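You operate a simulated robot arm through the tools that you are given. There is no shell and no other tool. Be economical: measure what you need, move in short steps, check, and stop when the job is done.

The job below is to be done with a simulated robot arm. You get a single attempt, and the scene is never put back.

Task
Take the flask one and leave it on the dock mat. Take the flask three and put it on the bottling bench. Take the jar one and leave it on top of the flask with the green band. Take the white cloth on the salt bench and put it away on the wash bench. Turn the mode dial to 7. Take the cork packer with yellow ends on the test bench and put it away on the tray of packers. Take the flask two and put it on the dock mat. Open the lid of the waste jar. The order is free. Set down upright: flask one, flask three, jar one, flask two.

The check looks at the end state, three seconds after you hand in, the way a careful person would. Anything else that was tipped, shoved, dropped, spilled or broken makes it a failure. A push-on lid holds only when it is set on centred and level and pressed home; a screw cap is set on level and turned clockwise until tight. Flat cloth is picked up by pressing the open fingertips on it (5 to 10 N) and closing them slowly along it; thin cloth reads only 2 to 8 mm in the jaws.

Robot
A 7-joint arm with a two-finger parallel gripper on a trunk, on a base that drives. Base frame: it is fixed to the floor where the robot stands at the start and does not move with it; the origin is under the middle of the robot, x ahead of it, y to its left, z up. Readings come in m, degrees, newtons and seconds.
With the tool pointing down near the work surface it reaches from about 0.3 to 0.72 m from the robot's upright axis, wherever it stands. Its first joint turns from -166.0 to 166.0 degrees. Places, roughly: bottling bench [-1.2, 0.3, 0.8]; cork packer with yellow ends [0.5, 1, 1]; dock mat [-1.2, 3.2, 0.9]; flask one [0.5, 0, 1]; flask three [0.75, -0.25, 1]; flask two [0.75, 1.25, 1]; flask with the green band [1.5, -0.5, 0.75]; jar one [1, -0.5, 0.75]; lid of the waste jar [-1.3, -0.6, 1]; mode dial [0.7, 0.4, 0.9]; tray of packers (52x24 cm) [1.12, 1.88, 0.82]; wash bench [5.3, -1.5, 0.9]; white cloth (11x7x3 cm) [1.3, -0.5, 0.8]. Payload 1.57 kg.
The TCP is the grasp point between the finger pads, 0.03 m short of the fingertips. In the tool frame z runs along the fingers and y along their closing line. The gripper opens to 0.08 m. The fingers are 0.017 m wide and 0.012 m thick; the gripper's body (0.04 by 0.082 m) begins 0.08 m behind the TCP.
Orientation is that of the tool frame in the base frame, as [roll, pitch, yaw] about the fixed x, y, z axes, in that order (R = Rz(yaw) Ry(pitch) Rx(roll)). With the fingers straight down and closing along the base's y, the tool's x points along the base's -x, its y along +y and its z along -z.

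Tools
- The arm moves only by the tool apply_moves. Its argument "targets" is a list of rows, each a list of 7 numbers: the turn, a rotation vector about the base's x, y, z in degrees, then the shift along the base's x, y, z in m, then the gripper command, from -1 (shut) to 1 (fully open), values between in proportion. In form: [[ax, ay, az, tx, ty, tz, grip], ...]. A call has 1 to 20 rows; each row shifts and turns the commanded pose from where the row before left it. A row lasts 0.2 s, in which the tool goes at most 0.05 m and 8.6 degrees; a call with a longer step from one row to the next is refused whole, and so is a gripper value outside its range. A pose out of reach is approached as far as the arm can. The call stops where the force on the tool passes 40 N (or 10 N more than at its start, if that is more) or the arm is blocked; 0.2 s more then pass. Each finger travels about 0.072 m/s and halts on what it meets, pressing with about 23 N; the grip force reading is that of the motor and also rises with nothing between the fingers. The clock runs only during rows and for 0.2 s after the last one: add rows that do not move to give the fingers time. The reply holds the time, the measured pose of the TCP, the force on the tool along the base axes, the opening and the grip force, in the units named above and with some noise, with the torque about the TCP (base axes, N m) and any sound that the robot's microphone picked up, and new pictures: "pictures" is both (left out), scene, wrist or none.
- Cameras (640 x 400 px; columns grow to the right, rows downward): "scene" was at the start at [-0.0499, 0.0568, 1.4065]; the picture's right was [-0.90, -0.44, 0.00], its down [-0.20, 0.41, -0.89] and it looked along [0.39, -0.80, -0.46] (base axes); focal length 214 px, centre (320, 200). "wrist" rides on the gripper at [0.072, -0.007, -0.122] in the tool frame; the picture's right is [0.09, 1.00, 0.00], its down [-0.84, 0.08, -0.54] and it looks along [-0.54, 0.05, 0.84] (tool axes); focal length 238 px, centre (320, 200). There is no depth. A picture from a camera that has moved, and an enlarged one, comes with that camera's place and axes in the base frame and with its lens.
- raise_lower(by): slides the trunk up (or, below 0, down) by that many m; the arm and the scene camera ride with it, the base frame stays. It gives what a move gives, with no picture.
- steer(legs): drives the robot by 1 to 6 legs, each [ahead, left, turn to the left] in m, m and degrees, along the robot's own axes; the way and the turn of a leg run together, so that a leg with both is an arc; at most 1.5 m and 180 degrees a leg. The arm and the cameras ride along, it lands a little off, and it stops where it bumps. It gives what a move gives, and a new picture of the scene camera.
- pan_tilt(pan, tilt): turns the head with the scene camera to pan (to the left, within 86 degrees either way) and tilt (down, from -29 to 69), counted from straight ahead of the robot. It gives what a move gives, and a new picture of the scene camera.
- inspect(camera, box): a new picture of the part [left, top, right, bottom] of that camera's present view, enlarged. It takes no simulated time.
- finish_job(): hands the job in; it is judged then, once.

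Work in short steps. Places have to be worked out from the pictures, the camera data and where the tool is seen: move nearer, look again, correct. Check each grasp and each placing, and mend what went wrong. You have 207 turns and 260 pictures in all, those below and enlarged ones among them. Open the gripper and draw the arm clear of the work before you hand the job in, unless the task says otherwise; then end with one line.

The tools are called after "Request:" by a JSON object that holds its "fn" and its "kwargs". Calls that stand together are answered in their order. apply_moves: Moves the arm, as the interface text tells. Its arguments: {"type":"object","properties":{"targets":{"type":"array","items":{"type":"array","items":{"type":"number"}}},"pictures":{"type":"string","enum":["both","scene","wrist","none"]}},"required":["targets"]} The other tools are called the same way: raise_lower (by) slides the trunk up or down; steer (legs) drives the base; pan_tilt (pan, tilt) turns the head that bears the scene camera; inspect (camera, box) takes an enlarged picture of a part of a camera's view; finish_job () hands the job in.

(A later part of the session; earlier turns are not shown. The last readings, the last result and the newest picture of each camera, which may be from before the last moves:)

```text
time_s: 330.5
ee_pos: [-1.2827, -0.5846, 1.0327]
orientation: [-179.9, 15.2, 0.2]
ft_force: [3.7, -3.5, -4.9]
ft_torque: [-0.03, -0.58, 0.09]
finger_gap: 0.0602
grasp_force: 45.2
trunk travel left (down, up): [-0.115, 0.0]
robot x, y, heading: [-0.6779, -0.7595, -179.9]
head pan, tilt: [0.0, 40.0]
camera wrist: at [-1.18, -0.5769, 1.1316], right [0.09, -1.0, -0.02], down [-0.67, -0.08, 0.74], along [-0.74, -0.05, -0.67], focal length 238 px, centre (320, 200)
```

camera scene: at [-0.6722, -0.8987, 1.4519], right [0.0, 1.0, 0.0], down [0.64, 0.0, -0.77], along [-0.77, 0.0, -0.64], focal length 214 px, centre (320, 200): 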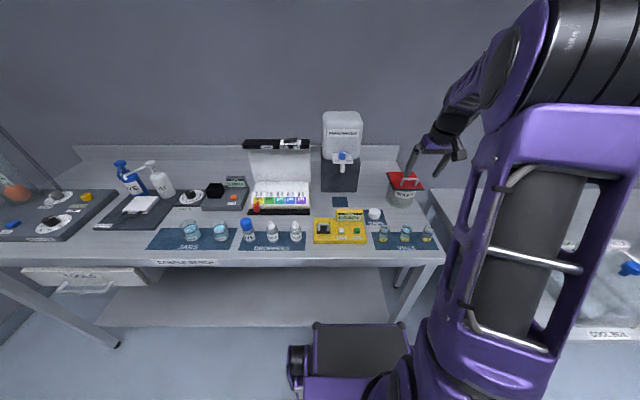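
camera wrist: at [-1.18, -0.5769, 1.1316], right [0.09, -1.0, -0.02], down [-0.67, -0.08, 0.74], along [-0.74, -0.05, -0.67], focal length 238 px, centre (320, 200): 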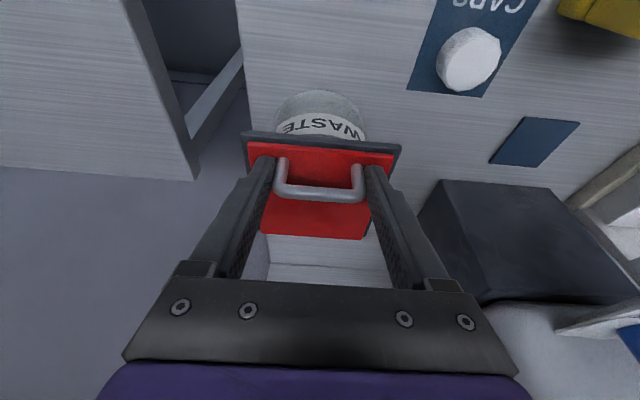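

Handle gripped. I lift along the arc about the rear hinge, first 30°.

Request:
{"fn": "apply_moves", "kwargs": {"targets": [[0, 0, 0, -0.002, 0, 0.009, 0.4], [0, 0, 0, -0.002, 0, 0.009, 0.4], [0, 0, 0, -0.0035, 0, 0.0085, 0.4], [0, 0, 0, -0.0036, 0, 0.0085, 0.4], [0, 0, 0, -0.005, 0, 0.008, 0.4], [0, 0, 0, -0.005, 0, 0.0075, 0.4]], "pictures": "wrist"}}

Request:
{"fn": "inspect", "kwargs": {"camera": "scene", "box": [370, 130, 470, 210]}}

```text
time_s: 331.9
ee_pos: [-1.3046, -0.585, 1.0832]
orientation: [-180.0, 15.1, 0.1]
ft_force: [7.5, -5.8, -12.9]
ft_torque: [-0.14, -1.5, 0.0]
finger_gap: 0.0603
grasp_force: 45.0
trunk travel left (down, up): [-0.115, 0.0]
robot x, y, heading: [-0.6758, -0.7578, -180.0]
head pan, tilt: [0.0, 40.0]
camera wrist: at [-1.2018, -0.5769, 1.182], right [0.09, -1.0, -0.03], down [-0.67, -0.08, 0.74], along [-0.74, -0.05, -0.67], focal length 238 px, centre (320, 200)
```

wrist: 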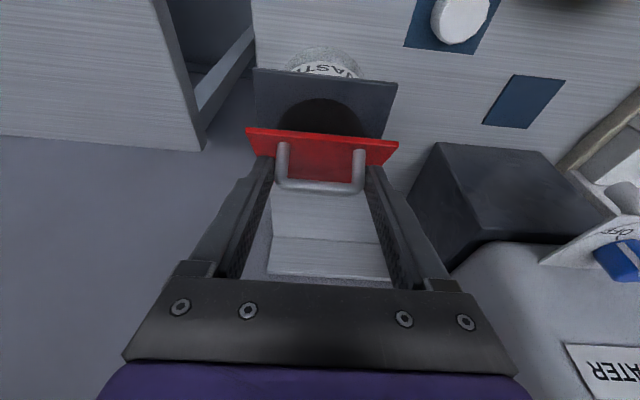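

```text
5.00 times, centred on (420, 170) of scene
camera zoom: at [-0.6723, -0.8991, 1.4519], right [0.0, 1.0, 0.0], down [0.64, 0.0, -0.77], along [-0.77, 0.0, -0.64], focal length 1072 px, centre (-180, 350)
```

zoom: 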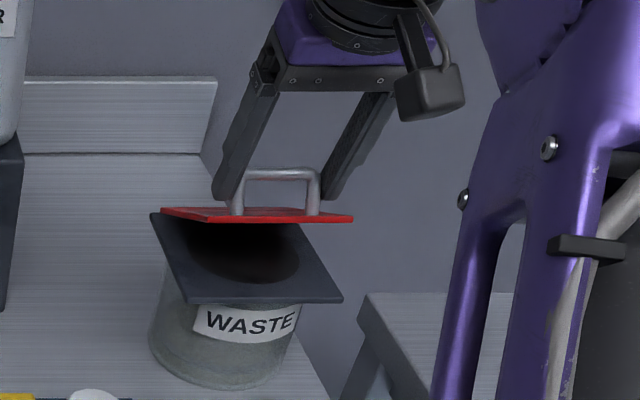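

The lid opens as expected. I continue to 60°, adding some forward tilt for reach.

Request:
{"fn": "apply_moves", "kwargs": {"targets": [[0, 2, 0, -0.0055, 0, 0.0065, 0.4], [0, 2, 0, -0.0055, 0, 0.0065, 0.4], [0, 2, 0, -0.0065, 0, 0.0053, 0.4], [0, 2, 0, -0.0065, 0, 0.0053, 0.4], [0, 2, 0, -0.0075, 0, 0.004, 0.4], [0, 0, 0, -0.008, 0, 0.004, 0.4]], "pictures": "none"}}

Request:
{"fn": "inspect", "kwargs": {"camera": "scene", "box": [370, 110, 470, 190]}}

```text
time_s: 333.3
ee_pos: [-1.3441, -0.5838, 1.1157]
orientation: [-180.0, 25.1, 0.3]
ft_force: [10.4, -6.4, -8.8]
ft_torque: [-0.15, -1.48, 0.09]
finger_gap: 0.0603
grasp_force: 45.0
trunk travel left (down, up): [-0.115, 0.0]
robot x, y, heading: [-0.676, -0.758, -180.2]
head pan, tilt: [0.0, 40.0]
```

```text
5.00 times, centred on (420, 150) of scene
camera zoom: at [-0.6717, -0.8992, 1.4519], right [0.0, 1.0, 0.0], down [0.64, 0.0, -0.77], along [-0.77, 0.0, -0.64], focal length 1072 px, centre (-180, 450)
```

zoom: 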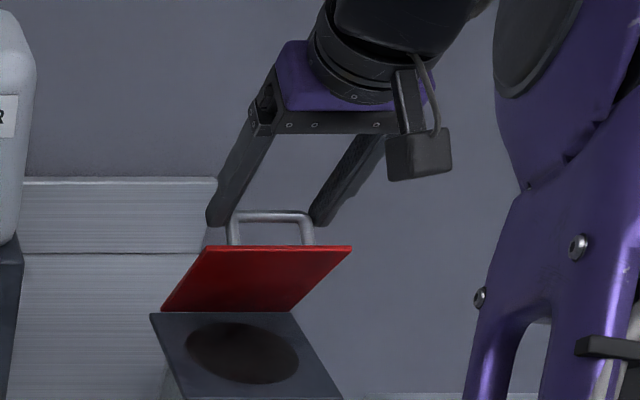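

Request:
{"fn": "apply_moves", "kwargs": {"targets": [[0, 0, 0, -0.0088, 0, 0.0032, 0.4], [0, 0, 0, -0.0088, 0, 0.0025, 0.4], [0, 0, 0, -0.009, 0, 0.0014, 0.4], [0, 0, 0, -0.009, 0, 0.0008, 0.4]], "pictures": "none"}}

Request:
{"fn": "inspect", "kwargs": {"camera": "scene", "box": [370, 110, 470, 190]}}

```text
time_s: 334.3
ee_pos: [-1.3813, -0.5834, 1.1263]
orientation: [-179.8, 25.5, 0.0]
ft_force: [0.0, -0.2, 0.1]
ft_torque: [0.0, 0.01, -0.03]
finger_gap: 0.0561
grasp_force: 0.0
trunk travel left (down, up): [-0.115, 0.0]
robot x, y, heading: [-0.6805, -0.7545, -180.1]
head pan, tilt: [0.0, 40.0]
```

```text
5.00 times, centred on (420, 150) of scene
camera zoom: at [-0.6722, -0.8987, 1.452], right [0.0, 1.0, 0.0], down [0.64, 0.0, -0.77], along [-0.77, 0.0, -0.64], focal length 1072 px, centre (-180, 450)
```

zoom: 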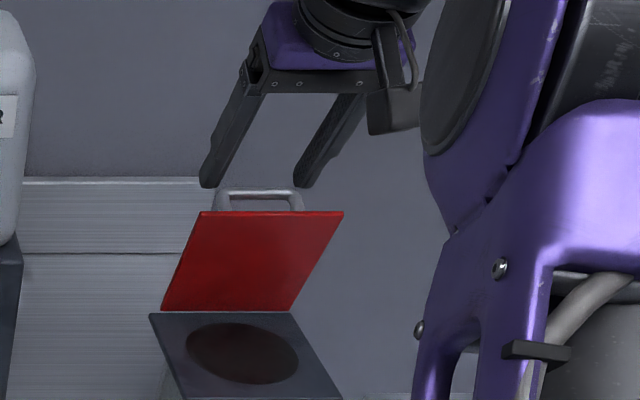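

The handle slipped out of the fingers, but the lid stays up at about 75°. I lift over it, come back in front, and push it further from the front with closed fingers.

Request:
{"fn": "apply_moves", "kwargs": {"targets": [[0, 0, 0, 0, 0, 0.04, 0.6], [0, 0, 0, 0.03, 0, 0.02, 0.4], [0, 0, 0, 0.045, 0, 0, 0], [0, 0, 0, 0.035, 0, 0, -0.5], [0, 0, 0, 0, 0, -0.03, -1], [0, 0, 0, 0, 0, -0.04, -1], [0, 0, 0, 0, 0, -0.015, -1]], "pictures": "wrist"}}

Request:
{"fn": "inspect", "kwargs": {"camera": "scene", "box": [370, 110, 470, 190]}}

```text
time_s: 335.9
ee_pos: [-1.2689, -0.5832, 1.0976]
orientation: [-179.8, 25.1, 0.1]
ft_force: [-0.3, -0.5, 0.2]
ft_torque: [-0.02, 0.01, 0.0]
finger_gap: 0.0
grasp_force: 21.3
trunk travel left (down, up): [-0.115, 0.0]
robot x, y, heading: [-0.678, -0.7595, -179.8]
head pan, tilt: [0.0, 40.0]
camera wrist: at [-1.1505, -0.5765, 1.1786], right [0.09, -1.0, -0.04], down [-0.53, -0.08, 0.85], along [-0.85, -0.05, -0.53], focal length 238 px, centre (320, 200)
```

wrist: 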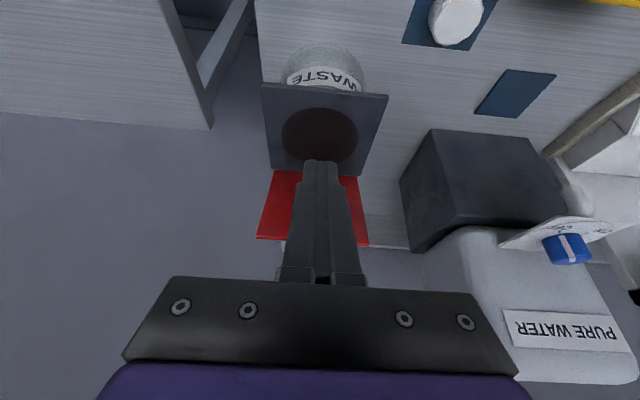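

```text
5.00 times, centred on (420, 150) of scene
camera zoom: at [-0.672, -0.8987, 1.4519], right [0.0, 1.0, 0.0], down [0.64, 0.0, -0.77], along [-0.77, 0.0, -0.64], focal length 1072 px, centre (-180, 450)
```

zoom: 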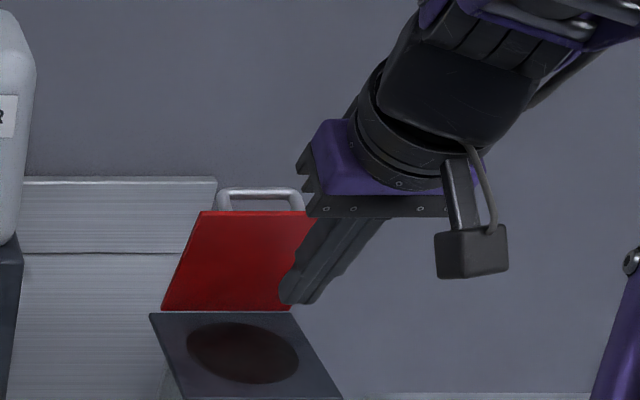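

Fingers are in front of the lid; I push it back gently.

Request:
{"fn": "apply_moves", "kwargs": {"targets": [[0, 0, 0, -0.03, 0, 0, -1], [0, 0, 0, -0.03, 0, 0, -1], [0, 0, 0, -0.015, 0, 0, -1], [0, 0, 0, -0.01, 0, 0, -1], [0, 0, 0, -0.01, 0, 0, -1], [0, 0, 0, -0.01, 0, 0, -1], [0, 0, 0, -0.01, 0, 0, -1]], "pictures": "none"}}

Request:
{"fn": "inspect", "kwargs": {"camera": "scene", "box": [370, 110, 470, 190]}}

```text
time_s: 337.6
ee_pos: [-1.3777, -0.5844, 1.0981]
orientation: [-179.9, 24.3, 0.1]
ft_force: [20.4, -3.5, 11.0]
ft_torque: [0.01, -0.29, 0.11]
finger_gap: 0.0
grasp_force: 20.9
trunk travel left (down, up): [-0.115, 0.0]
robot x, y, heading: [-0.6778, -0.7546, -179.9]
head pan, tilt: [0.0, 40.0]
stopped in row 7: the force on the tool passed its limit at 41 N (the readings are from after the stop); the commanded pose is now the measured one
```

```text
5.00 times, centred on (420, 150) of scene
camera zoom: at [-0.6679, -0.8995, 1.4521], right [0.0, 1.0, 0.0], down [0.64, 0.0, -0.77], along [-0.77, 0.0, -0.64], focal length 1072 px, centre (-180, 450)
```

zoom: 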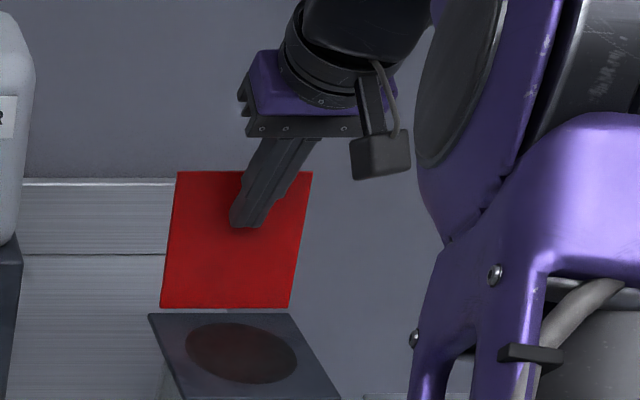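

The lid has reached its stop, past upright. I retreat and check that it stays.

Request:
{"fn": "apply_moves", "kwargs": {"targets": [[0, 0, 0, 0.02, 0, 0, -1], [0, -2, 0, 0.04, 0, 0.02, -1], [0, -8, 0, 0.04, 0, 0.02, -0.5], [0, 0, 0, 0.045, -0.02, 0.02, 0], [0, 0, 0, 0.04, -0.02, 0.02, 0.5], [0, 0, 0, 0.04, -0.02, 0, 1], [0, 0, 0, 0.03, -0.03, 0, 1]], "pictures": "none"}}

Request:
{"fn": "inspect", "kwargs": {"camera": "scene", "box": [330, 110, 470, 210]}}

```text
refused: row 4 steps farther than a row can; nothing moved
```

```text
4.00 times, centred on (400, 160) of scene
camera zoom: at [-0.6679, -0.8995, 1.4521], right [0.0, 1.0, 0.0], down [0.64, 0.0, -0.77], along [-0.77, 0.0, -0.64], focal length 858 px, centre (0, 360)
```

zoom: 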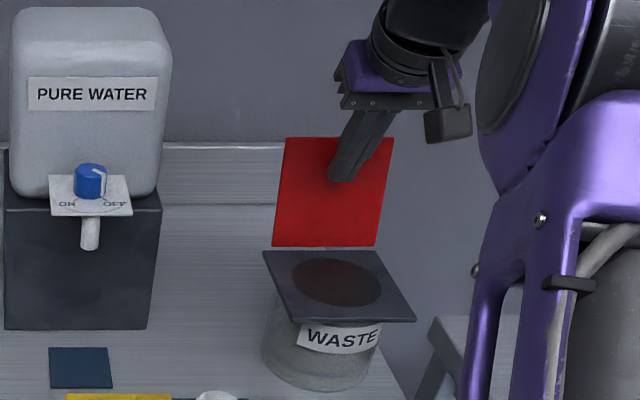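

Request:
{"fn": "apply_moves", "kwargs": {"targets": [[0, 0, 0, 0.02, 0, 0, -1], [0, -2, 0, 0.04, 0, 0.02, -1], [0, -8, 0, 0.04, 0, 0.02, -0.5], [0, 0, 0, 0.04, -0.02, 0.02, 0], [0, 0, 0, 0.04, -0.02, 0.02, 0.5], [0, 0, 0, 0.04, -0.02, 0, 1], [0, 0, 0, 0.03, -0.03, 0, 1]], "pictures": "none"}}

Request:
{"fn": "inspect", "kwargs": {"camera": "scene", "box": [330, 110, 470, 210]}}

```text
time_s: 339.2
ee_pos: [-1.1311, -0.6756, 1.1752]
orientation: [-179.9, 14.3, 0.1]
ft_force: [-0.6, -1.2, -0.7]
ft_torque: [0.0, -0.01, 0.02]
finger_gap: 0.08
grasp_force: 0.0
trunk travel left (down, up): [-0.115, 0.0]
robot x, y, heading: [-0.6792, -0.7577, -179.8]
head pan, tilt: [0.0, 40.0]
```

```text
4.00 times, centred on (400, 160) of scene
camera zoom: at [-0.6713, -0.8987, 1.4519], right [0.0, 1.0, 0.0], down [0.64, 0.0, -0.77], along [-0.77, 0.0, -0.64], focal length 858 px, centre (0, 360)
```

zoom: 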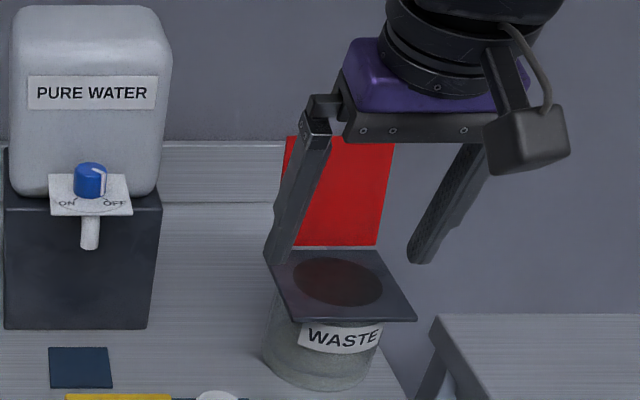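

The lid stays open. Now to the salt bench: I back off, turn, and drive round the right end of the test bench for a look.

Request:
{"fn": "steer", "kwargs": {"legs": [[-0.36, 0, 0], [0, 0, 180], [0, -0.55, 0], [0.7, 0, 0]]}}

Request:
{"fn": "pan_tilt", "kwargs": {"pan": 30, "tilt": 30}}

```text
time_s: 358.0
ee_pos: [0.8641, -1.3749, 1.1744]
orientation: [-179.9, 14.4, -179.4]
ft_force: [0.9, -0.5, 0.4]
ft_torque: [0.01, -0.01, -0.01]
finger_gap: 0.08
grasp_force: 0.0
trunk travel left (down, up): [-0.115, 0.0]
robot x, y, heading: [0.4107, -1.2957, 0.6]
head pan, tilt: [0.0, 40.0]
camera scene: at [0.4024, -1.1591, 1.4519], right [0.01, -1.0, 0.0], down [-0.64, -0.01, -0.77], along [0.77, 0.01, -0.64], focal length 214 px, centre (320, 200)
```

scene: 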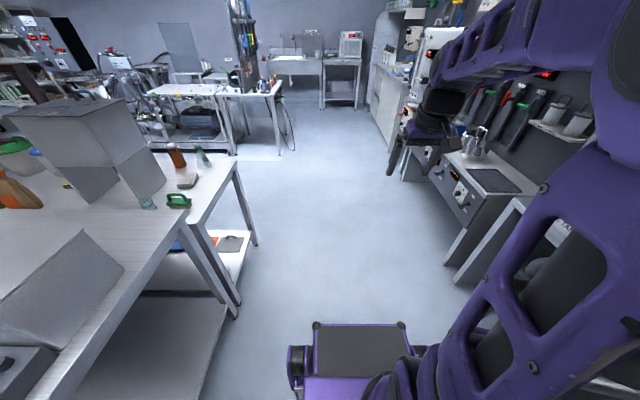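

```text
time_s: 358.9
ee_pos: [0.8629, -1.3756, 1.1746]
orientation: [180.0, 14.2, -179.3]
ft_force: [0.1, -0.3, -0.2]
ft_torque: [0.01, -0.04, -0.01]
finger_gap: 0.0796
grasp_force: 0.1
trunk travel left (down, up): [-0.115, 0.0]
robot x, y, heading: [0.4078, -1.2979, 0.6]
head pan, tilt: [30.0, 30.0]
camera scene: at [0.4071, -1.1495, 1.4667], right [0.12, -0.99, 0.0], down [-0.5, -0.06, -0.86], along [0.86, 0.1, -0.51], focal length 214 px, centre (320, 200)
```

scene: 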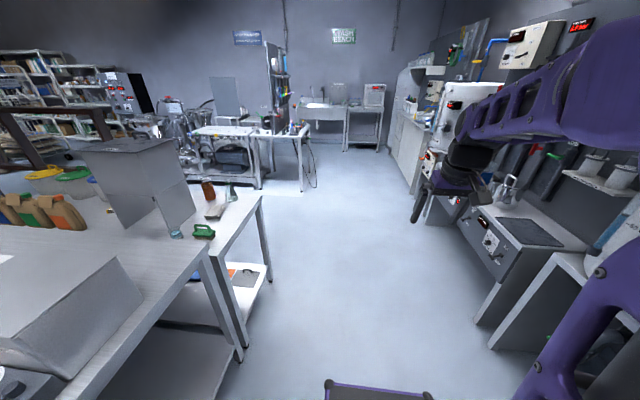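

The salt bench adjoins behind the test bench. I zoom on it.

Request:
{"fn": "inspect", "kwargs": {"camera": "scene", "box": [130, 150, 290, 250]}}

Request:
{"fn": "steer", "kwargs": {"legs": [[0.85, 0.0, 0], [0, 0, 89.4]]}}

Request:
{"fn": "pan_tilt", "kwargs": {"pan": 0, "tilt": 38}}

```text
4.00 times, centred on (210, 200) of scene
camera zoom: at [0.4071, -1.1495, 1.4667], right [0.12, -0.99, 0.0], down [-0.5, -0.06, -0.86], along [0.86, 0.1, -0.51], focal length 858 px, centre (760, 200)
```

zoom: 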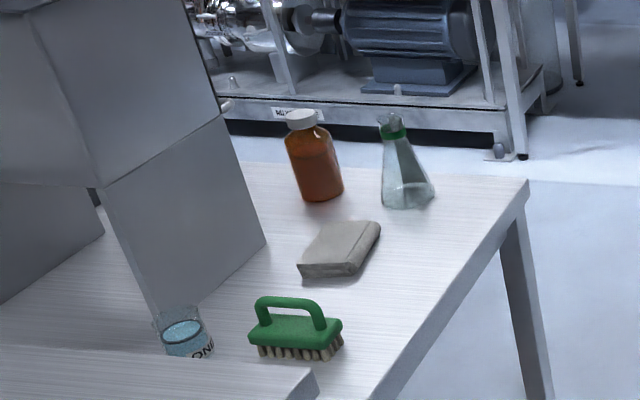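

```text
time_s: 367.3
ee_pos: [1.3282, -0.832, 1.1721]
orientation: [-180.0, 14.2, -89.3]
ft_force: [0.4, 0.1, -0.1]
ft_torque: [0.0, -0.03, 0.0]
finger_gap: 0.08
grasp_force: 0.1
trunk travel left (down, up): [-0.115, 0.0]
robot x, y, heading: [1.2501, -1.2906, 90.4]
head pan, tilt: [30.0, 30.0]
camera scene: at [1.0995, -1.2882, 1.469], right [0.99, 0.13, 0.0], down [0.06, -0.48, -0.88], along [-0.11, 0.87, -0.48], focal length 214 px, centre (320, 200)
```

scene: 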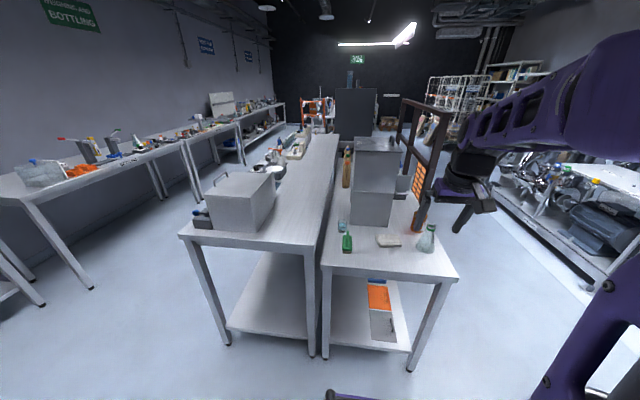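

```text
time_s: 368.3
ee_pos: [1.3273, -0.8313, 1.1744]
orientation: [180.0, 14.4, -89.3]
ft_force: [-0.1, 0.4, 0.1]
ft_torque: [0.0, -0.02, -0.01]
finger_gap: 0.0797
grasp_force: 0.0
trunk travel left (down, up): [-0.115, 0.0]
robot x, y, heading: [1.2508, -1.2857, 90.7]
head pan, tilt: [0.0, 38.0]
camera scene: at [1.1101, -1.2921, 1.4549], right [1.0, 0.01, 0.0], down [0.01, -0.61, -0.79], along [-0.01, 0.79, -0.62], focal length 214 px, centre (320, 200)
```

scene: 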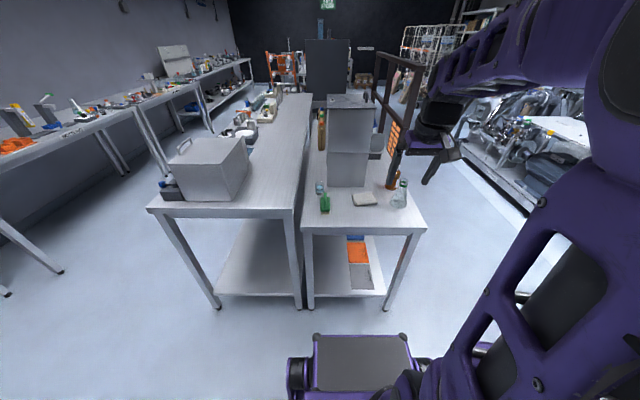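

The salt bench's front edge is at y≈-0.66; jar one ≈(1.11,-0.42), cloth ≈(1.33,-0.49), green-band flask ≈(1.49,-0.51). I drive 0.15 m closer and look with the wrist camera.

Request:
{"fn": "steer", "kwargs": {"legs": [[0.15, 0, -0.5]]}}

Request:
{"fn": "inspect", "kwargs": {"camera": "wrist", "box": [0, 0, 640, 400]}}

Request:
{"fn": "inspect", "kwargs": {"camera": "scene", "box": [290, 150, 450, 250]}}

```text
time_s: 369.6
ee_pos: [1.3316, -0.6872, 1.1733]
orientation: [-179.9, 14.2, -89.8]
ft_force: [0.1, 0.1, 0.2]
ft_torque: [0.02, -0.02, -0.01]
finger_gap: 0.08
grasp_force: 0.1
trunk travel left (down, up): [-0.115, 0.0]
robot x, y, heading: [1.2483, -1.1374, 89.9]
head pan, tilt: [0.0, 38.0]
camera scene: at [1.1094, -1.1457, 1.4549], right [1.0, 0.0, 0.0], down [0.0, -0.62, -0.79], along [0.0, 0.79, -0.62], focal length 214 px, centre (320, 200)
```

scene: 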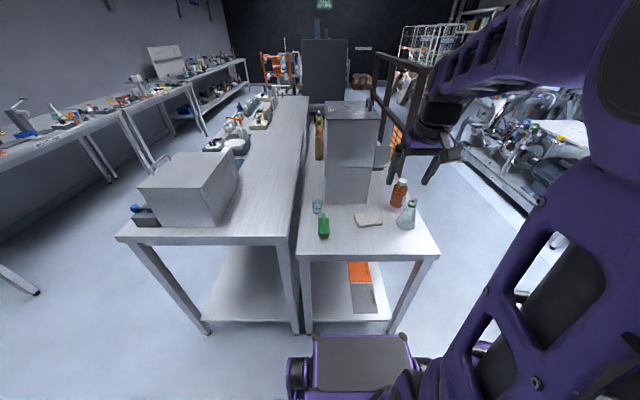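

```text
1.00 times, centred on (320, 200) of wrist (not enlarged: the box is as wide or as high as the picture)
camera zoom: at [1.3402, -0.7859, 1.2735], right [-1.0, -0.09, -0.02], down [-0.08, 0.68, 0.73], along [-0.05, 0.73, -0.68], focal length 238 px, centre (320, 200)
```

zoom: 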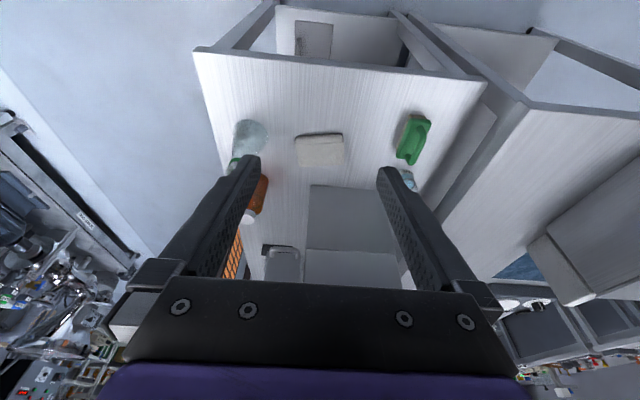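

```text
4.00 times, centred on (370, 200) of scene
camera zoom: at [1.1094, -1.1457, 1.4549], right [1.0, 0.0, 0.0], down [0.0, -0.62, -0.79], along [0.0, 0.79, -0.62], focal length 858 px, centre (120, 200)
```

zoom: 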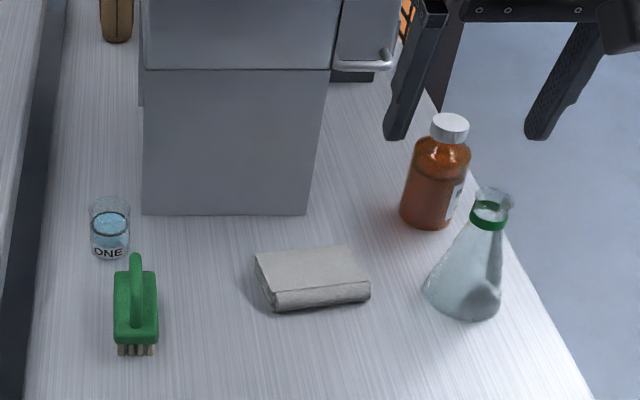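

Triangulated: cloth top centre (1.323, -0.446, 0.79), 11 cm along x. I drive 0.07 m closer, set the tool upright, and turn it so it closes along y.

Request:
{"fn": "steer", "kwargs": {"legs": [[0.07, 0, 0]]}}

Request:
{"fn": "apply_moves", "kwargs": {"targets": [[-7, 0, 0, 0, 0.01, -0.01, 1], [-7.2, 0, 0, 0, 0.01, -0.01, 1], [0, 0, 8.3, -0.001, 0.02, -0.01, 1], [0, 0, 8.3, -0.001, 0.02, -0.015, 1], [0, 0, 8.3, -0.001, 0.02, -0.015, 1], [0, 0, 8.3, -0.001, 0.02, -0.02, 1], [0, 0, 8.3, -0.001, 0.02, -0.02, 1], [0, 0, 8.3, -0.001, 0.02, -0.02, 1], [0, 0, 8.3, -0.001, 0.02, -0.02, 1], [0, 0, 8.3, -0.001, 0.01, -0.02, 1], [0, 0, 8.3, 0, 0, -0.02, 1], [0, 0, 8.3, 0, 0, -0.02, 1], [0, 0, 7, 0, 0, -0.01, 1]], "pictures": "wrist"}}

```text
time_s: 370.6
ee_pos: [1.3316, -0.6203, 1.1727]
orientation: [-179.9, 14.2, -89.9]
ft_force: [0.4, 0.3, 1.1]
ft_torque: [0.0, 0.01, -0.01]
finger_gap: 0.0799
grasp_force: 0.1
trunk travel left (down, up): [-0.115, 0.0]
robot x, y, heading: [1.2508, -1.0759, 90.2]
head pan, tilt: [0.0, 38.0]
camera scene: at [1.1094, -1.0788, 1.4549], right [1.0, 0.0, 0.0], down [0.0, -0.62, -0.79], along [0.0, 0.79, -0.62], focal length 214 px, centre (320, 200)
```

scene: 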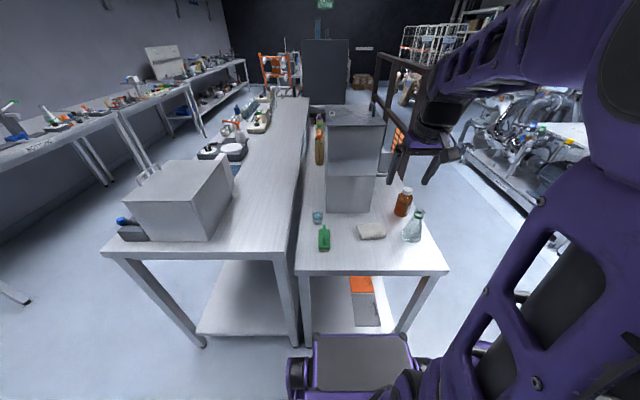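

```text
time_s: 373.4
ee_pos: [1.3247, -0.4492, 0.9624]
orientation: [-180.0, 0.1, 0.3]
ft_force: [1.2, 0.5, -0.5]
ft_torque: [0.06, 0.0, 0.01]
finger_gap: 0.08
grasp_force: 0.1
trunk travel left (down, up): [-0.115, 0.0]
robot x, y, heading: [1.25, -1.0691, 90.1]
head pan, tilt: [0.0, 38.0]
camera wrist: at [1.3967, -0.4417, 1.0843], right [0.1, -1.0, 0.0], down [-0.84, -0.08, 0.54], along [-0.54, -0.05, -0.84], focal length 238 px, centre (320, 200)
```

wrist: 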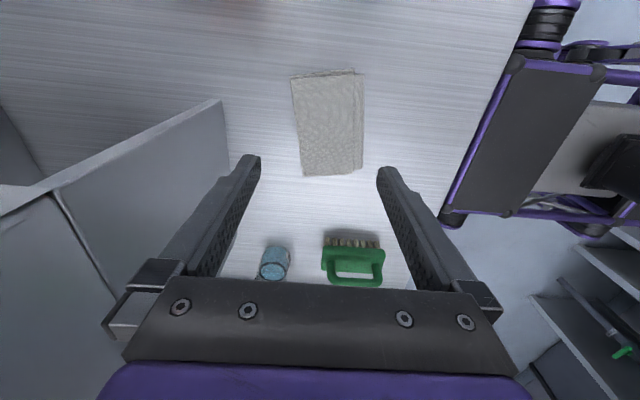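

The cloth is turned about +9°, centre (1.312, -0.462). I align, set the opening to 55 mm, and come down until the tips press lightly.

Request:
{"fn": "apply_moves", "kwargs": {"targets": [[0, 0, 4.5, -0.006, -0.007, -0.03, 0.4], [0, 0, 4.5, -0.006, -0.007, -0.04, 0.4], [0, 0, 0, 0, 0, -0.04, 0.4], [0, 0, 0, 0, 0, -0.015, 0.4], [0, 0, 0, 0, 0, -0.005, 0.4], [0, 0, 0, 0, 0, 0, 0.4]], "pictures": "wrist"}}

```text
time_s: 374.4
ee_pos: [1.3121, -0.4625, 0.8532]
orientation: [-179.2, -0.2, 9.1]
ft_force: [0.0, -3.4, 19.6]
ft_torque: [0.53, 0.09, -0.01]
finger_gap: 0.0555
grasp_force: 0.1
trunk travel left (down, up): [-0.115, 0.0]
robot x, y, heading: [1.2467, -1.0749, 90.1]
head pan, tilt: [0.0, 38.0]
stopped in row 4: the force on the tool passed its limit at 52 N (the readings are from after the stop); the commanded pose is now the measured one
camera wrist: at [1.3837, -0.4448, 0.9749], right [0.25, -0.97, -0.01], down [-0.81, -0.22, 0.54], along [-0.52, -0.12, -0.84], focal length 238 px, centre (320, 200)
```

wrist: 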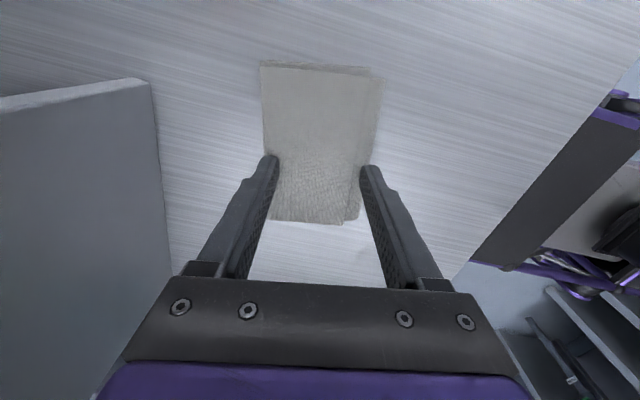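

Touched at TCP z 0.853, so the cloth top is at 0.823. I ease to a light press, shift 12 mm to its middle, and close slowly.

Request:
{"fn": "apply_moves", "kwargs": {"targets": [[0, 0, 0, 0, 0, 0.008, 0.4], [0, 0, 0, 0.012, 0.003, 0, 0.4], [0, 0, 0, 0, 0, -0.005, 0.4], [0, 0, 0, 0, 0, -0.003, 0.4], [0, 0, 0, 0, 0, 0, 0.4]], "pictures": "none"}}

```text
time_s: 375.6
ee_pos: [1.3244, -0.4587, 0.8535]
orientation: [-179.3, -0.2, 9.2]
ft_force: [0.7, -0.1, 25.6]
ft_torque: [0.75, 0.14, -0.02]
finger_gap: 0.0566
grasp_force: 0.5
trunk travel left (down, up): [-0.115, 0.0]
robot x, y, heading: [1.2503, -1.0731, 90.1]
head pan, tilt: [0.0, 38.0]
```

Request:
{"fn": "apply_moves", "kwargs": {"targets": [[0, 0, 0, 0, 0, 0.004, 0.4], [0, 0, 0, 0, 0, 0, 0.3], [0, 0, 0, 0, 0, 0, 0.2], [0, 0, 0, 0, 0, 0, 0.1], [0, 0, 0, 0, 0, 0, 0.0]], "pictures": "wrist"}}

```text
time_s: 376.8
ee_pos: [1.3236, -0.4611, 0.8527]
orientation: [-179.8, -0.2, 9.2]
ft_force: [0.8, -0.8, 10.2]
ft_torque: [0.32, 0.03, 0.02]
finger_gap: 0.0543
grasp_force: 8.1
trunk travel left (down, up): [-0.115, 0.0]
robot x, y, heading: [1.2492, -1.0742, 90.1]
head pan, tilt: [0.0, 38.0]
camera wrist: at [1.395, -0.4425, 0.9753], right [0.25, -0.97, -0.01], down [-0.81, -0.21, 0.54], along [-0.52, -0.13, -0.84], focal length 238 px, centre (320, 200)
```

wrist: 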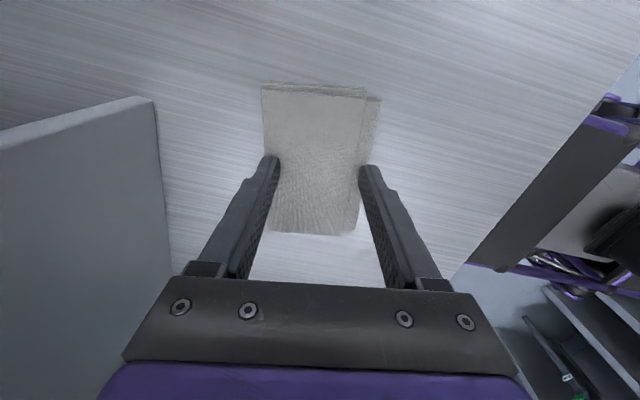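

Request:
{"fn": "apply_moves", "kwargs": {"targets": [[0, 0, 0, 0, 0, 0, -0.2], [0, 0, 0, 0, 0, 0, -0.4], [0, 0, 0, 0, 0, 0, -0.6], [0, 0, 0, 0, 0, 0, -0.7]], "pictures": "wrist"}}

Request:
{"fn": "inspect", "kwargs": {"camera": "wrist", "box": [220, 60, 420, 260]}}

```text
time_s: 377.8
ee_pos: [1.324, -0.4606, 0.854]
orientation: [-179.5, -0.1, 9.2]
ft_force: [0.2, -2.5, 9.0]
ft_torque: [-0.09, 0.02, 0.02]
finger_gap: 0.0144
grasp_force: 1.5
trunk travel left (down, up): [-0.115, 0.0]
robot x, y, heading: [1.2483, -1.0745, 90.1]
head pan, tilt: [0.0, 38.0]
camera wrist: at [1.395, -0.4421, 0.9757], right [0.25, -0.97, -0.01], down [-0.81, -0.21, 0.54], along [-0.52, -0.13, -0.84], focal length 238 px, centre (320, 200)
```

wrist: 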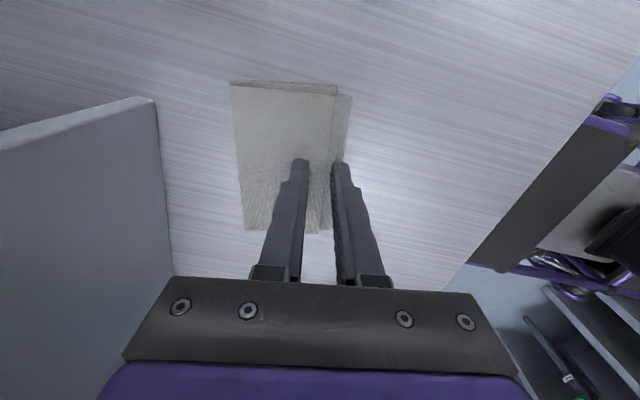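

```text
2.00 times, centred on (320, 160) of wrist
camera zoom: at [1.395, -0.4421, 0.9757], right [0.25, -0.97, -0.01], down [-0.81, -0.21, 0.54], along [-0.52, -0.13, -0.84], focal length 477 px, centre (320, 280)
```

zoom: 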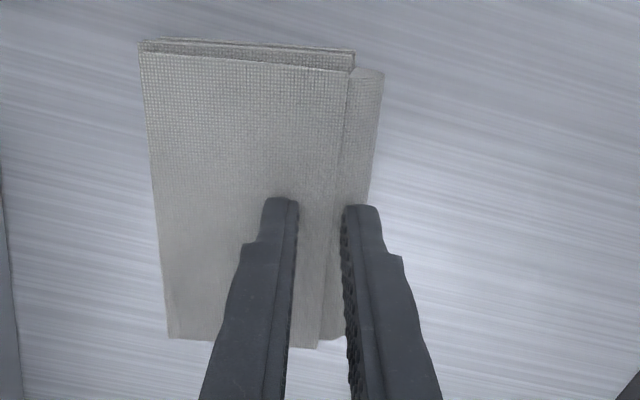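

The cloth behaves as a firm folded pad, top 61 mm wide with a lower ledge on the near side; it slid about 2 cm. I'll grip it across the sides instead: rise, open fully and centre at (1.316, -0.435).

Request:
{"fn": "apply_moves", "kwargs": {"targets": [[0, 0, 0, 0, 0, 0.03, 0], [0, 0, 0, 0, 0, 0.02, 1], [0, 0, 0, -0.004, 0.013, 0, 1], [0, 0, 0, -0.004, 0.012, 0, 1], [0, 0, 0, 0, 0, 0, 1]], "pictures": "wrist"}}

Request:
{"fn": "inspect", "kwargs": {"camera": "wrist", "box": [220, 60, 420, 200]}}

```text
time_s: 379.0
ee_pos: [1.3159, -0.4336, 0.9022]
orientation: [-179.5, 0.0, 9.3]
ft_force: [-0.3, 0.0, -0.2]
ft_torque: [-0.02, 0.03, -0.01]
finger_gap: 0.0798
grasp_force: 0.0
trunk travel left (down, up): [-0.115, 0.0]
robot x, y, heading: [1.2501, -1.0698, 90.1]
head pan, tilt: [0.0, 38.0]
camera wrist: at [1.3885, -0.4168, 1.025], right [0.25, -0.97, -0.01], down [-0.81, -0.21, 0.54], along [-0.52, -0.13, -0.84], focal length 238 px, centre (320, 200)
```

wrist: 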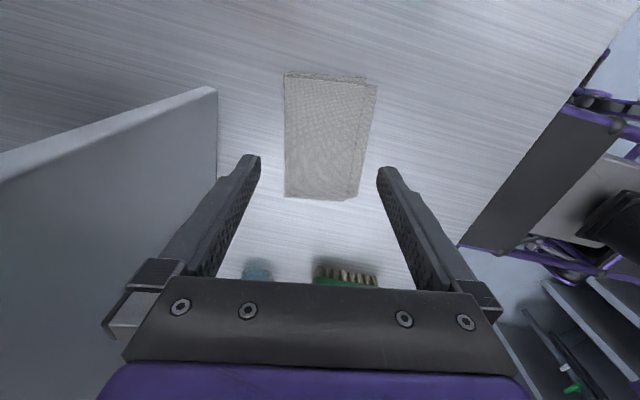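

```text
2.86 times, centred on (320, 130) of wrist
camera zoom: at [1.3885, -0.4168, 1.025], right [0.25, -0.97, -0.01], down [-0.81, -0.21, 0.54], along [-0.52, -0.13, -0.84], focal length 681 px, centre (320, 400)
```

zoom: 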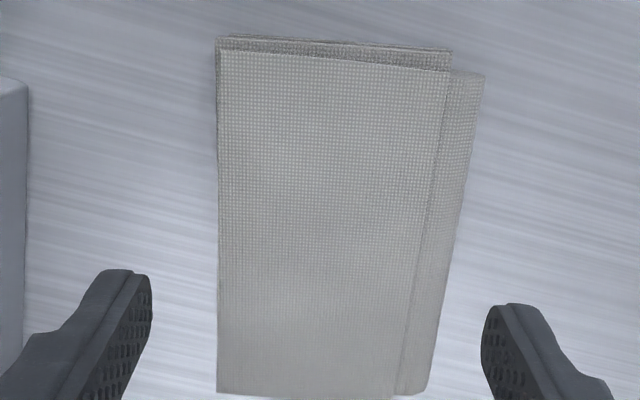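

Well centred. I descend around it in small steps.

Request:
{"fn": "apply_moves", "kwargs": {"targets": [[0, 0, 0, 0, 0, -0.03, 1], [0, 0, 0, 0, 0, -0.015, 1], [0, 0, 0, 0, 0, -0.008, 1], [0, 0, 0, 0, 0, -0.006, 1], [0, 0, 0, 0, 0, -0.005, 1], [0, 0, 0, 0, 0, 0, 1]], "pictures": "none"}}

```text
time_s: 380.4
ee_pos: [1.3165, -0.4348, 0.8379]
orientation: [-179.6, -0.1, 9.2]
ft_force: [0.6, -0.7, 0.4]
ft_torque: [-0.01, -0.02, -0.03]
finger_gap: 0.0798
grasp_force: 0.1
trunk travel left (down, up): [-0.115, 0.0]
robot x, y, heading: [1.2461, -1.0751, 89.9]
head pan, tilt: [0.0, 38.0]
```

Request:
{"fn": "apply_moves", "kwargs": {"targets": [[0, 0, 0, 0, 0, -0.005, 1], [0, 0, 0, 0, 0, -0.004, 1], [0, 0, 0, 0, 0, -0.003, 1], [0, 0, 0, 0, 0, 0, 1]], "pictures": "none"}}

```text
time_s: 381.4
ee_pos: [1.316, -0.4347, 0.8306]
orientation: [-179.2, -0.2, 9.2]
ft_force: [-1.6, -3.4, 35.4]
ft_torque: [-1.8, -0.05, 0.0]
finger_gap: 0.08
grasp_force: 0.0
trunk travel left (down, up): [-0.115, 0.0]
robot x, y, heading: [1.2509, -1.0746, 90.1]
head pan, tilt: [0.0, 38.0]
```

The near finger touches (ledge or bench) at tip z 0.80. I ease up and close slowly.

Request:
{"fn": "apply_moves", "kwargs": {"targets": [[0, 0, 0, 0, 0, 0.009, 1], [0, 0, 0, 0, 0, 0, 0.85], [0, 0, 0, 0, 0, 0, 0.7], [0, 0, 0, 0, 0, 0, 0.55], [0, 0, 0, 0, 0, 0, 0.4], [0, 0, 0, 0, 0, 0, 0.25], [0, 0, 0, 0, 0, 0, 0.1]], "pictures": "wrist"}}

```text
time_s: 383.0
ee_pos: [1.3178, -0.436, 0.834]
orientation: [-179.6, -0.2, 9.2]
ft_force: [0.4, -0.4, -0.2]
ft_torque: [0.02, -0.01, 0.05]
finger_gap: 0.0637
grasp_force: 23.2
trunk travel left (down, up): [-0.115, 0.0]
robot x, y, heading: [1.2502, -1.0745, 89.9]
head pan, tilt: [0.0, 38.0]
camera wrist: at [1.3881, -0.4168, 0.957], right [0.25, -0.97, -0.01], down [-0.81, -0.21, 0.54], along [-0.52, -0.13, -0.84], focal length 238 px, centre (320, 200)
```

wrist: 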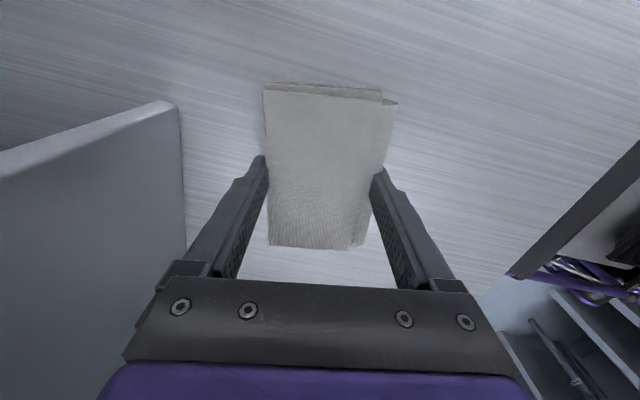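

Gripped at 64 mm with 23 N. I lift and check.

Request:
{"fn": "apply_moves", "kwargs": {"targets": [[0, 0, 0, 0, 0, 0.02, 0.1], [0, 0, 0, 0, 0, 0.03, 0.1], [0, 0, 0, 0, -0.01, 0.03, 0.1], [0, 0, 0, 0, 0, 0, 0.1]], "pictures": "wrist"}}

```text
time_s: 384.0
ee_pos: [1.3187, -0.4462, 0.9145]
orientation: [-179.6, -0.1, 9.2]
ft_force: [-0.4, -0.5, -1.3]
ft_torque: [-0.03, -0.04, -0.01]
finger_gap: 0.0639
grasp_force: 22.5
trunk travel left (down, up): [-0.115, 0.0]
robot x, y, heading: [1.2498, -1.0722, 90.1]
head pan, tilt: [0.0, 38.0]
camera wrist: at [1.3902, -0.4281, 1.0367], right [0.25, -0.97, -0.01], down [-0.81, -0.21, 0.54], along [-0.52, -0.13, -0.84], focal length 238 px, centre (320, 200)
```

wrist: 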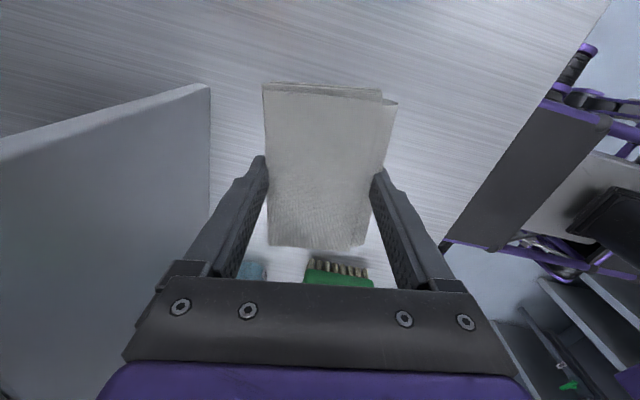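

The cloth is lifted. I raise and retract, then drive toward the wash bench in stages.

Request:
{"fn": "apply_moves", "kwargs": {"targets": [[0, 0, 0, -0.005, -0.01, 0.045, 0.1], [0, 0, 0, -0.01, -0.015, 0.045, 0.1], [0, 0, 0, -0.01, -0.03, 0.035, 0.1], [0, 0, 0, -0.01, -0.035, 0.03, 0.1], [0, 0, 0, -0.01, -0.04, 0.02, 0.1], [0, 0, 0, -0.01, -0.04, 0.02, 0.1]], "pictures": "none"}}

Request:
{"fn": "steer", "kwargs": {"legs": [[-0.22, 0, 0], [0, 0, -90], [1.2, 0, 0]]}}

```text
time_s: 385.4
ee_pos: [1.2631, -0.6168, 1.111]
orientation: [-179.6, -0.1, 9.1]
ft_force: [0.4, 0.2, 0.5]
ft_torque: [-0.03, 0.03, -0.03]
finger_gap: 0.064
grasp_force: 23.0
trunk travel left (down, up): [-0.115, 0.0]
robot x, y, heading: [1.248, -1.0759, 90.3]
head pan, tilt: [0.0, 38.0]
```

```text
time_s: 396.8
ee_pos: [2.9114, -1.3739, 1.1114]
orientation: [-179.6, -0.1, -83.1]
ft_force: [-0.4, -0.2, -0.5]
ft_torque: [0.01, 0.01, 0.02]
finger_gap: 0.0642
grasp_force: 23.2
trunk travel left (down, up): [-0.115, 0.0]
robot x, y, heading: [2.4566, -1.345, -2.5]
head pan, tilt: [0.0, 38.0]
camera scene: at [2.4567, -1.2024, 1.4549], right [-0.04, -1.0, 0.0], down [-0.62, 0.02, -0.79], along [0.79, -0.03, -0.62], focal length 214 px, centre (320, 200)
```

scene: 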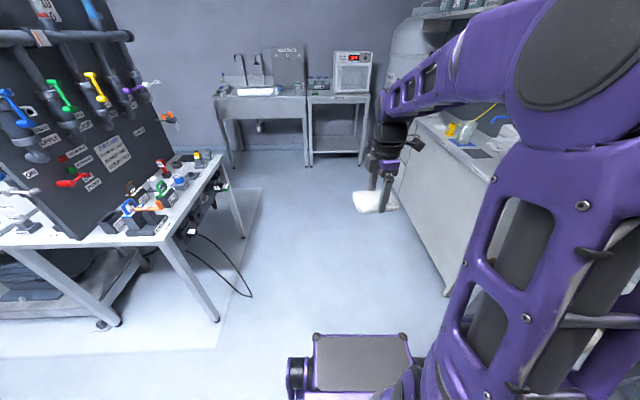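

Request:
{"fn": "inspect", "kwargs": {"camera": "scene", "box": [200, 30, 400, 170]}}

Request:
{"fn": "pan_tilt", "kwargs": {"pan": 0, "tilt": 15}}

```text
2.86 times, centred on (300, 100) of scene
camera zoom: at [2.4567, -1.2024, 1.4549], right [-0.04, -1.0, 0.0], down [-0.62, 0.02, -0.79], along [0.79, -0.03, -0.62], focal length 613 px, centre (377, 486)
```

zoom: 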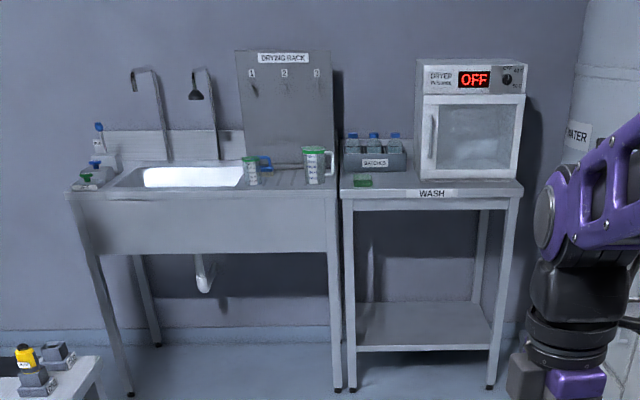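

```text
time_s: 397.7
ee_pos: [2.9124, -1.3735, 1.1119]
orientation: [-179.6, 0.0, -83.1]
ft_force: [-0.5, -0.1, -1.1]
ft_torque: [0.01, 0.01, 0.02]
finger_gap: 0.0639
grasp_force: 23.3
trunk travel left (down, up): [-0.115, 0.0]
robot x, y, heading: [2.4554, -1.3393, -2.1]
head pan, tilt: [0.0, 15.0]
camera scene: at [2.4638, -1.2027, 1.4914], right [-0.04, -1.0, 0.0], down [-0.26, 0.01, -0.97], along [0.96, -0.04, -0.26], focal length 214 px, centre (320, 200)
```

scene: 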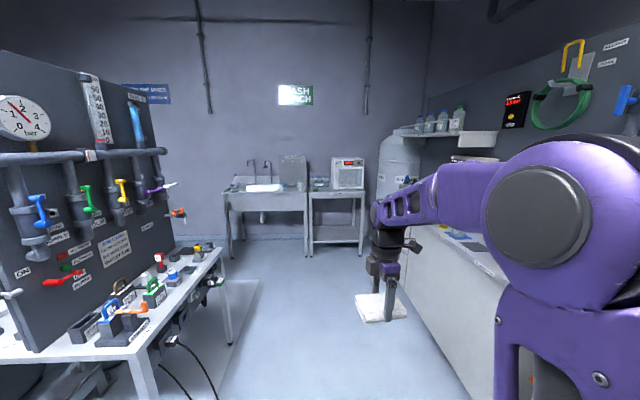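

The WASH cart is on the right, front edge about x 5.1. I drive on and look closer.

Request:
{"fn": "steer", "kwargs": {"legs": [[1.5, 0.05, 2.1], [0.45, 0, 0]]}}

Request:
{"fn": "pan_tilt", "kwargs": {"pan": 0, "tilt": 40}}

Request:
{"fn": "inspect", "kwargs": {"camera": "scene", "box": [200, 80, 440, 230]}}

```text
refused: leg 1 is longer than a leg can be; nothing moved
```

```text
time_s: 398.6
ee_pos: [2.9114, -1.3735, 1.1115]
orientation: [-179.5, -0.1, -83.1]
ft_force: [-0.9, 0.7, 0.1]
ft_torque: [-0.02, -0.01, -0.03]
finger_gap: 0.0638
grasp_force: 23.3
trunk travel left (down, up): [-0.115, 0.0]
robot x, y, heading: [2.454, -1.3426, -2.2]
head pan, tilt: [0.0, 40.0]
camera scene: at [2.4554, -1.2024, 1.452], right [-0.04, -1.0, 0.0], down [-0.64, 0.03, -0.77], along [0.77, -0.03, -0.64], focal length 214 px, centre (320, 200)
```

scene: 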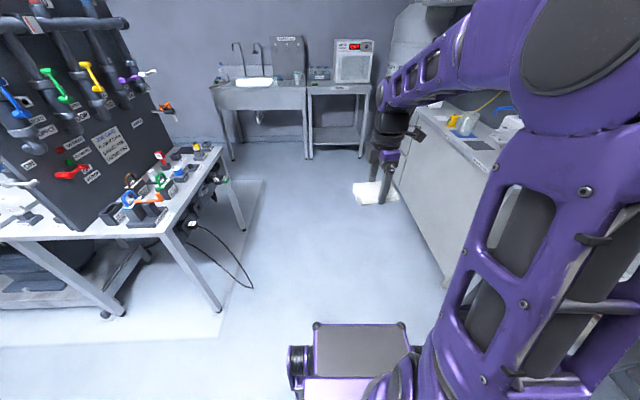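

```text
2.67 times, centred on (320, 155) of scene
camera zoom: at [2.4554, -1.2024, 1.452], right [-0.04, -1.0, 0.0], down [-0.64, 0.03, -0.77], along [0.77, -0.03, -0.64], focal length 572 px, centre (320, 320)
```

zoom: 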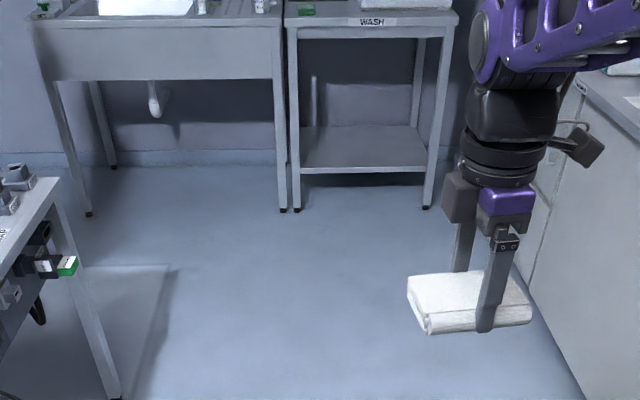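

Request:
{"fn": "steer", "kwargs": {"legs": [[1.4, 0.05, 2.1], [0.5, 0, 0]]}}

Request:
{"fn": "inspect", "kwargs": {"camera": "scene", "box": [200, 80, 440, 230]}}

```text
time_s: 407.9
ee_pos: [4.7685, -1.3508, 1.1119]
orientation: [-179.6, -0.1, -81.8]
ft_force: [0.7, 0.0, 0.3]
ft_torque: [0.01, -0.04, 0.01]
finger_gap: 0.0635
grasp_force: 23.3
trunk travel left (down, up): [-0.115, 0.0]
robot x, y, heading: [4.3099, -1.3315, -0.7]
head pan, tilt: [0.0, 40.0]
camera scene: at [4.3083, -1.1912, 1.4519], right [-0.01, -1.0, 0.0], down [-0.64, 0.01, -0.77], along [0.77, -0.01, -0.64], focal length 214 px, centre (320, 200)
```

scene: 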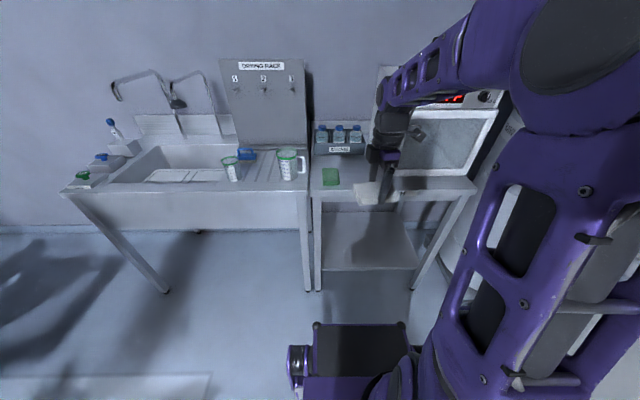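

```text
2.67 times, centred on (320, 155) of scene
camera zoom: at [4.3083, -1.1912, 1.4519], right [-0.01, -1.0, 0.0], down [-0.64, 0.01, -0.77], along [0.77, -0.01, -0.64], focal length 572 px, centre (320, 320)
```

zoom: 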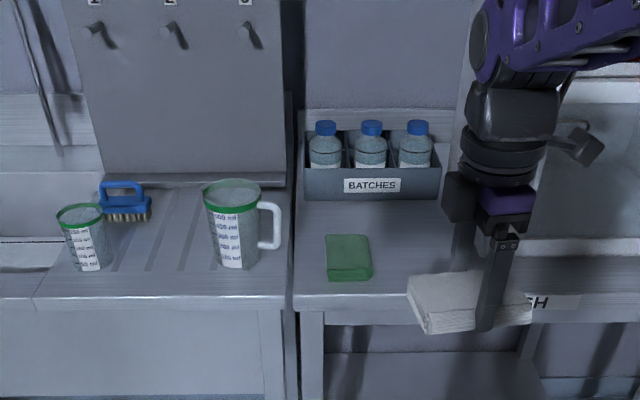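

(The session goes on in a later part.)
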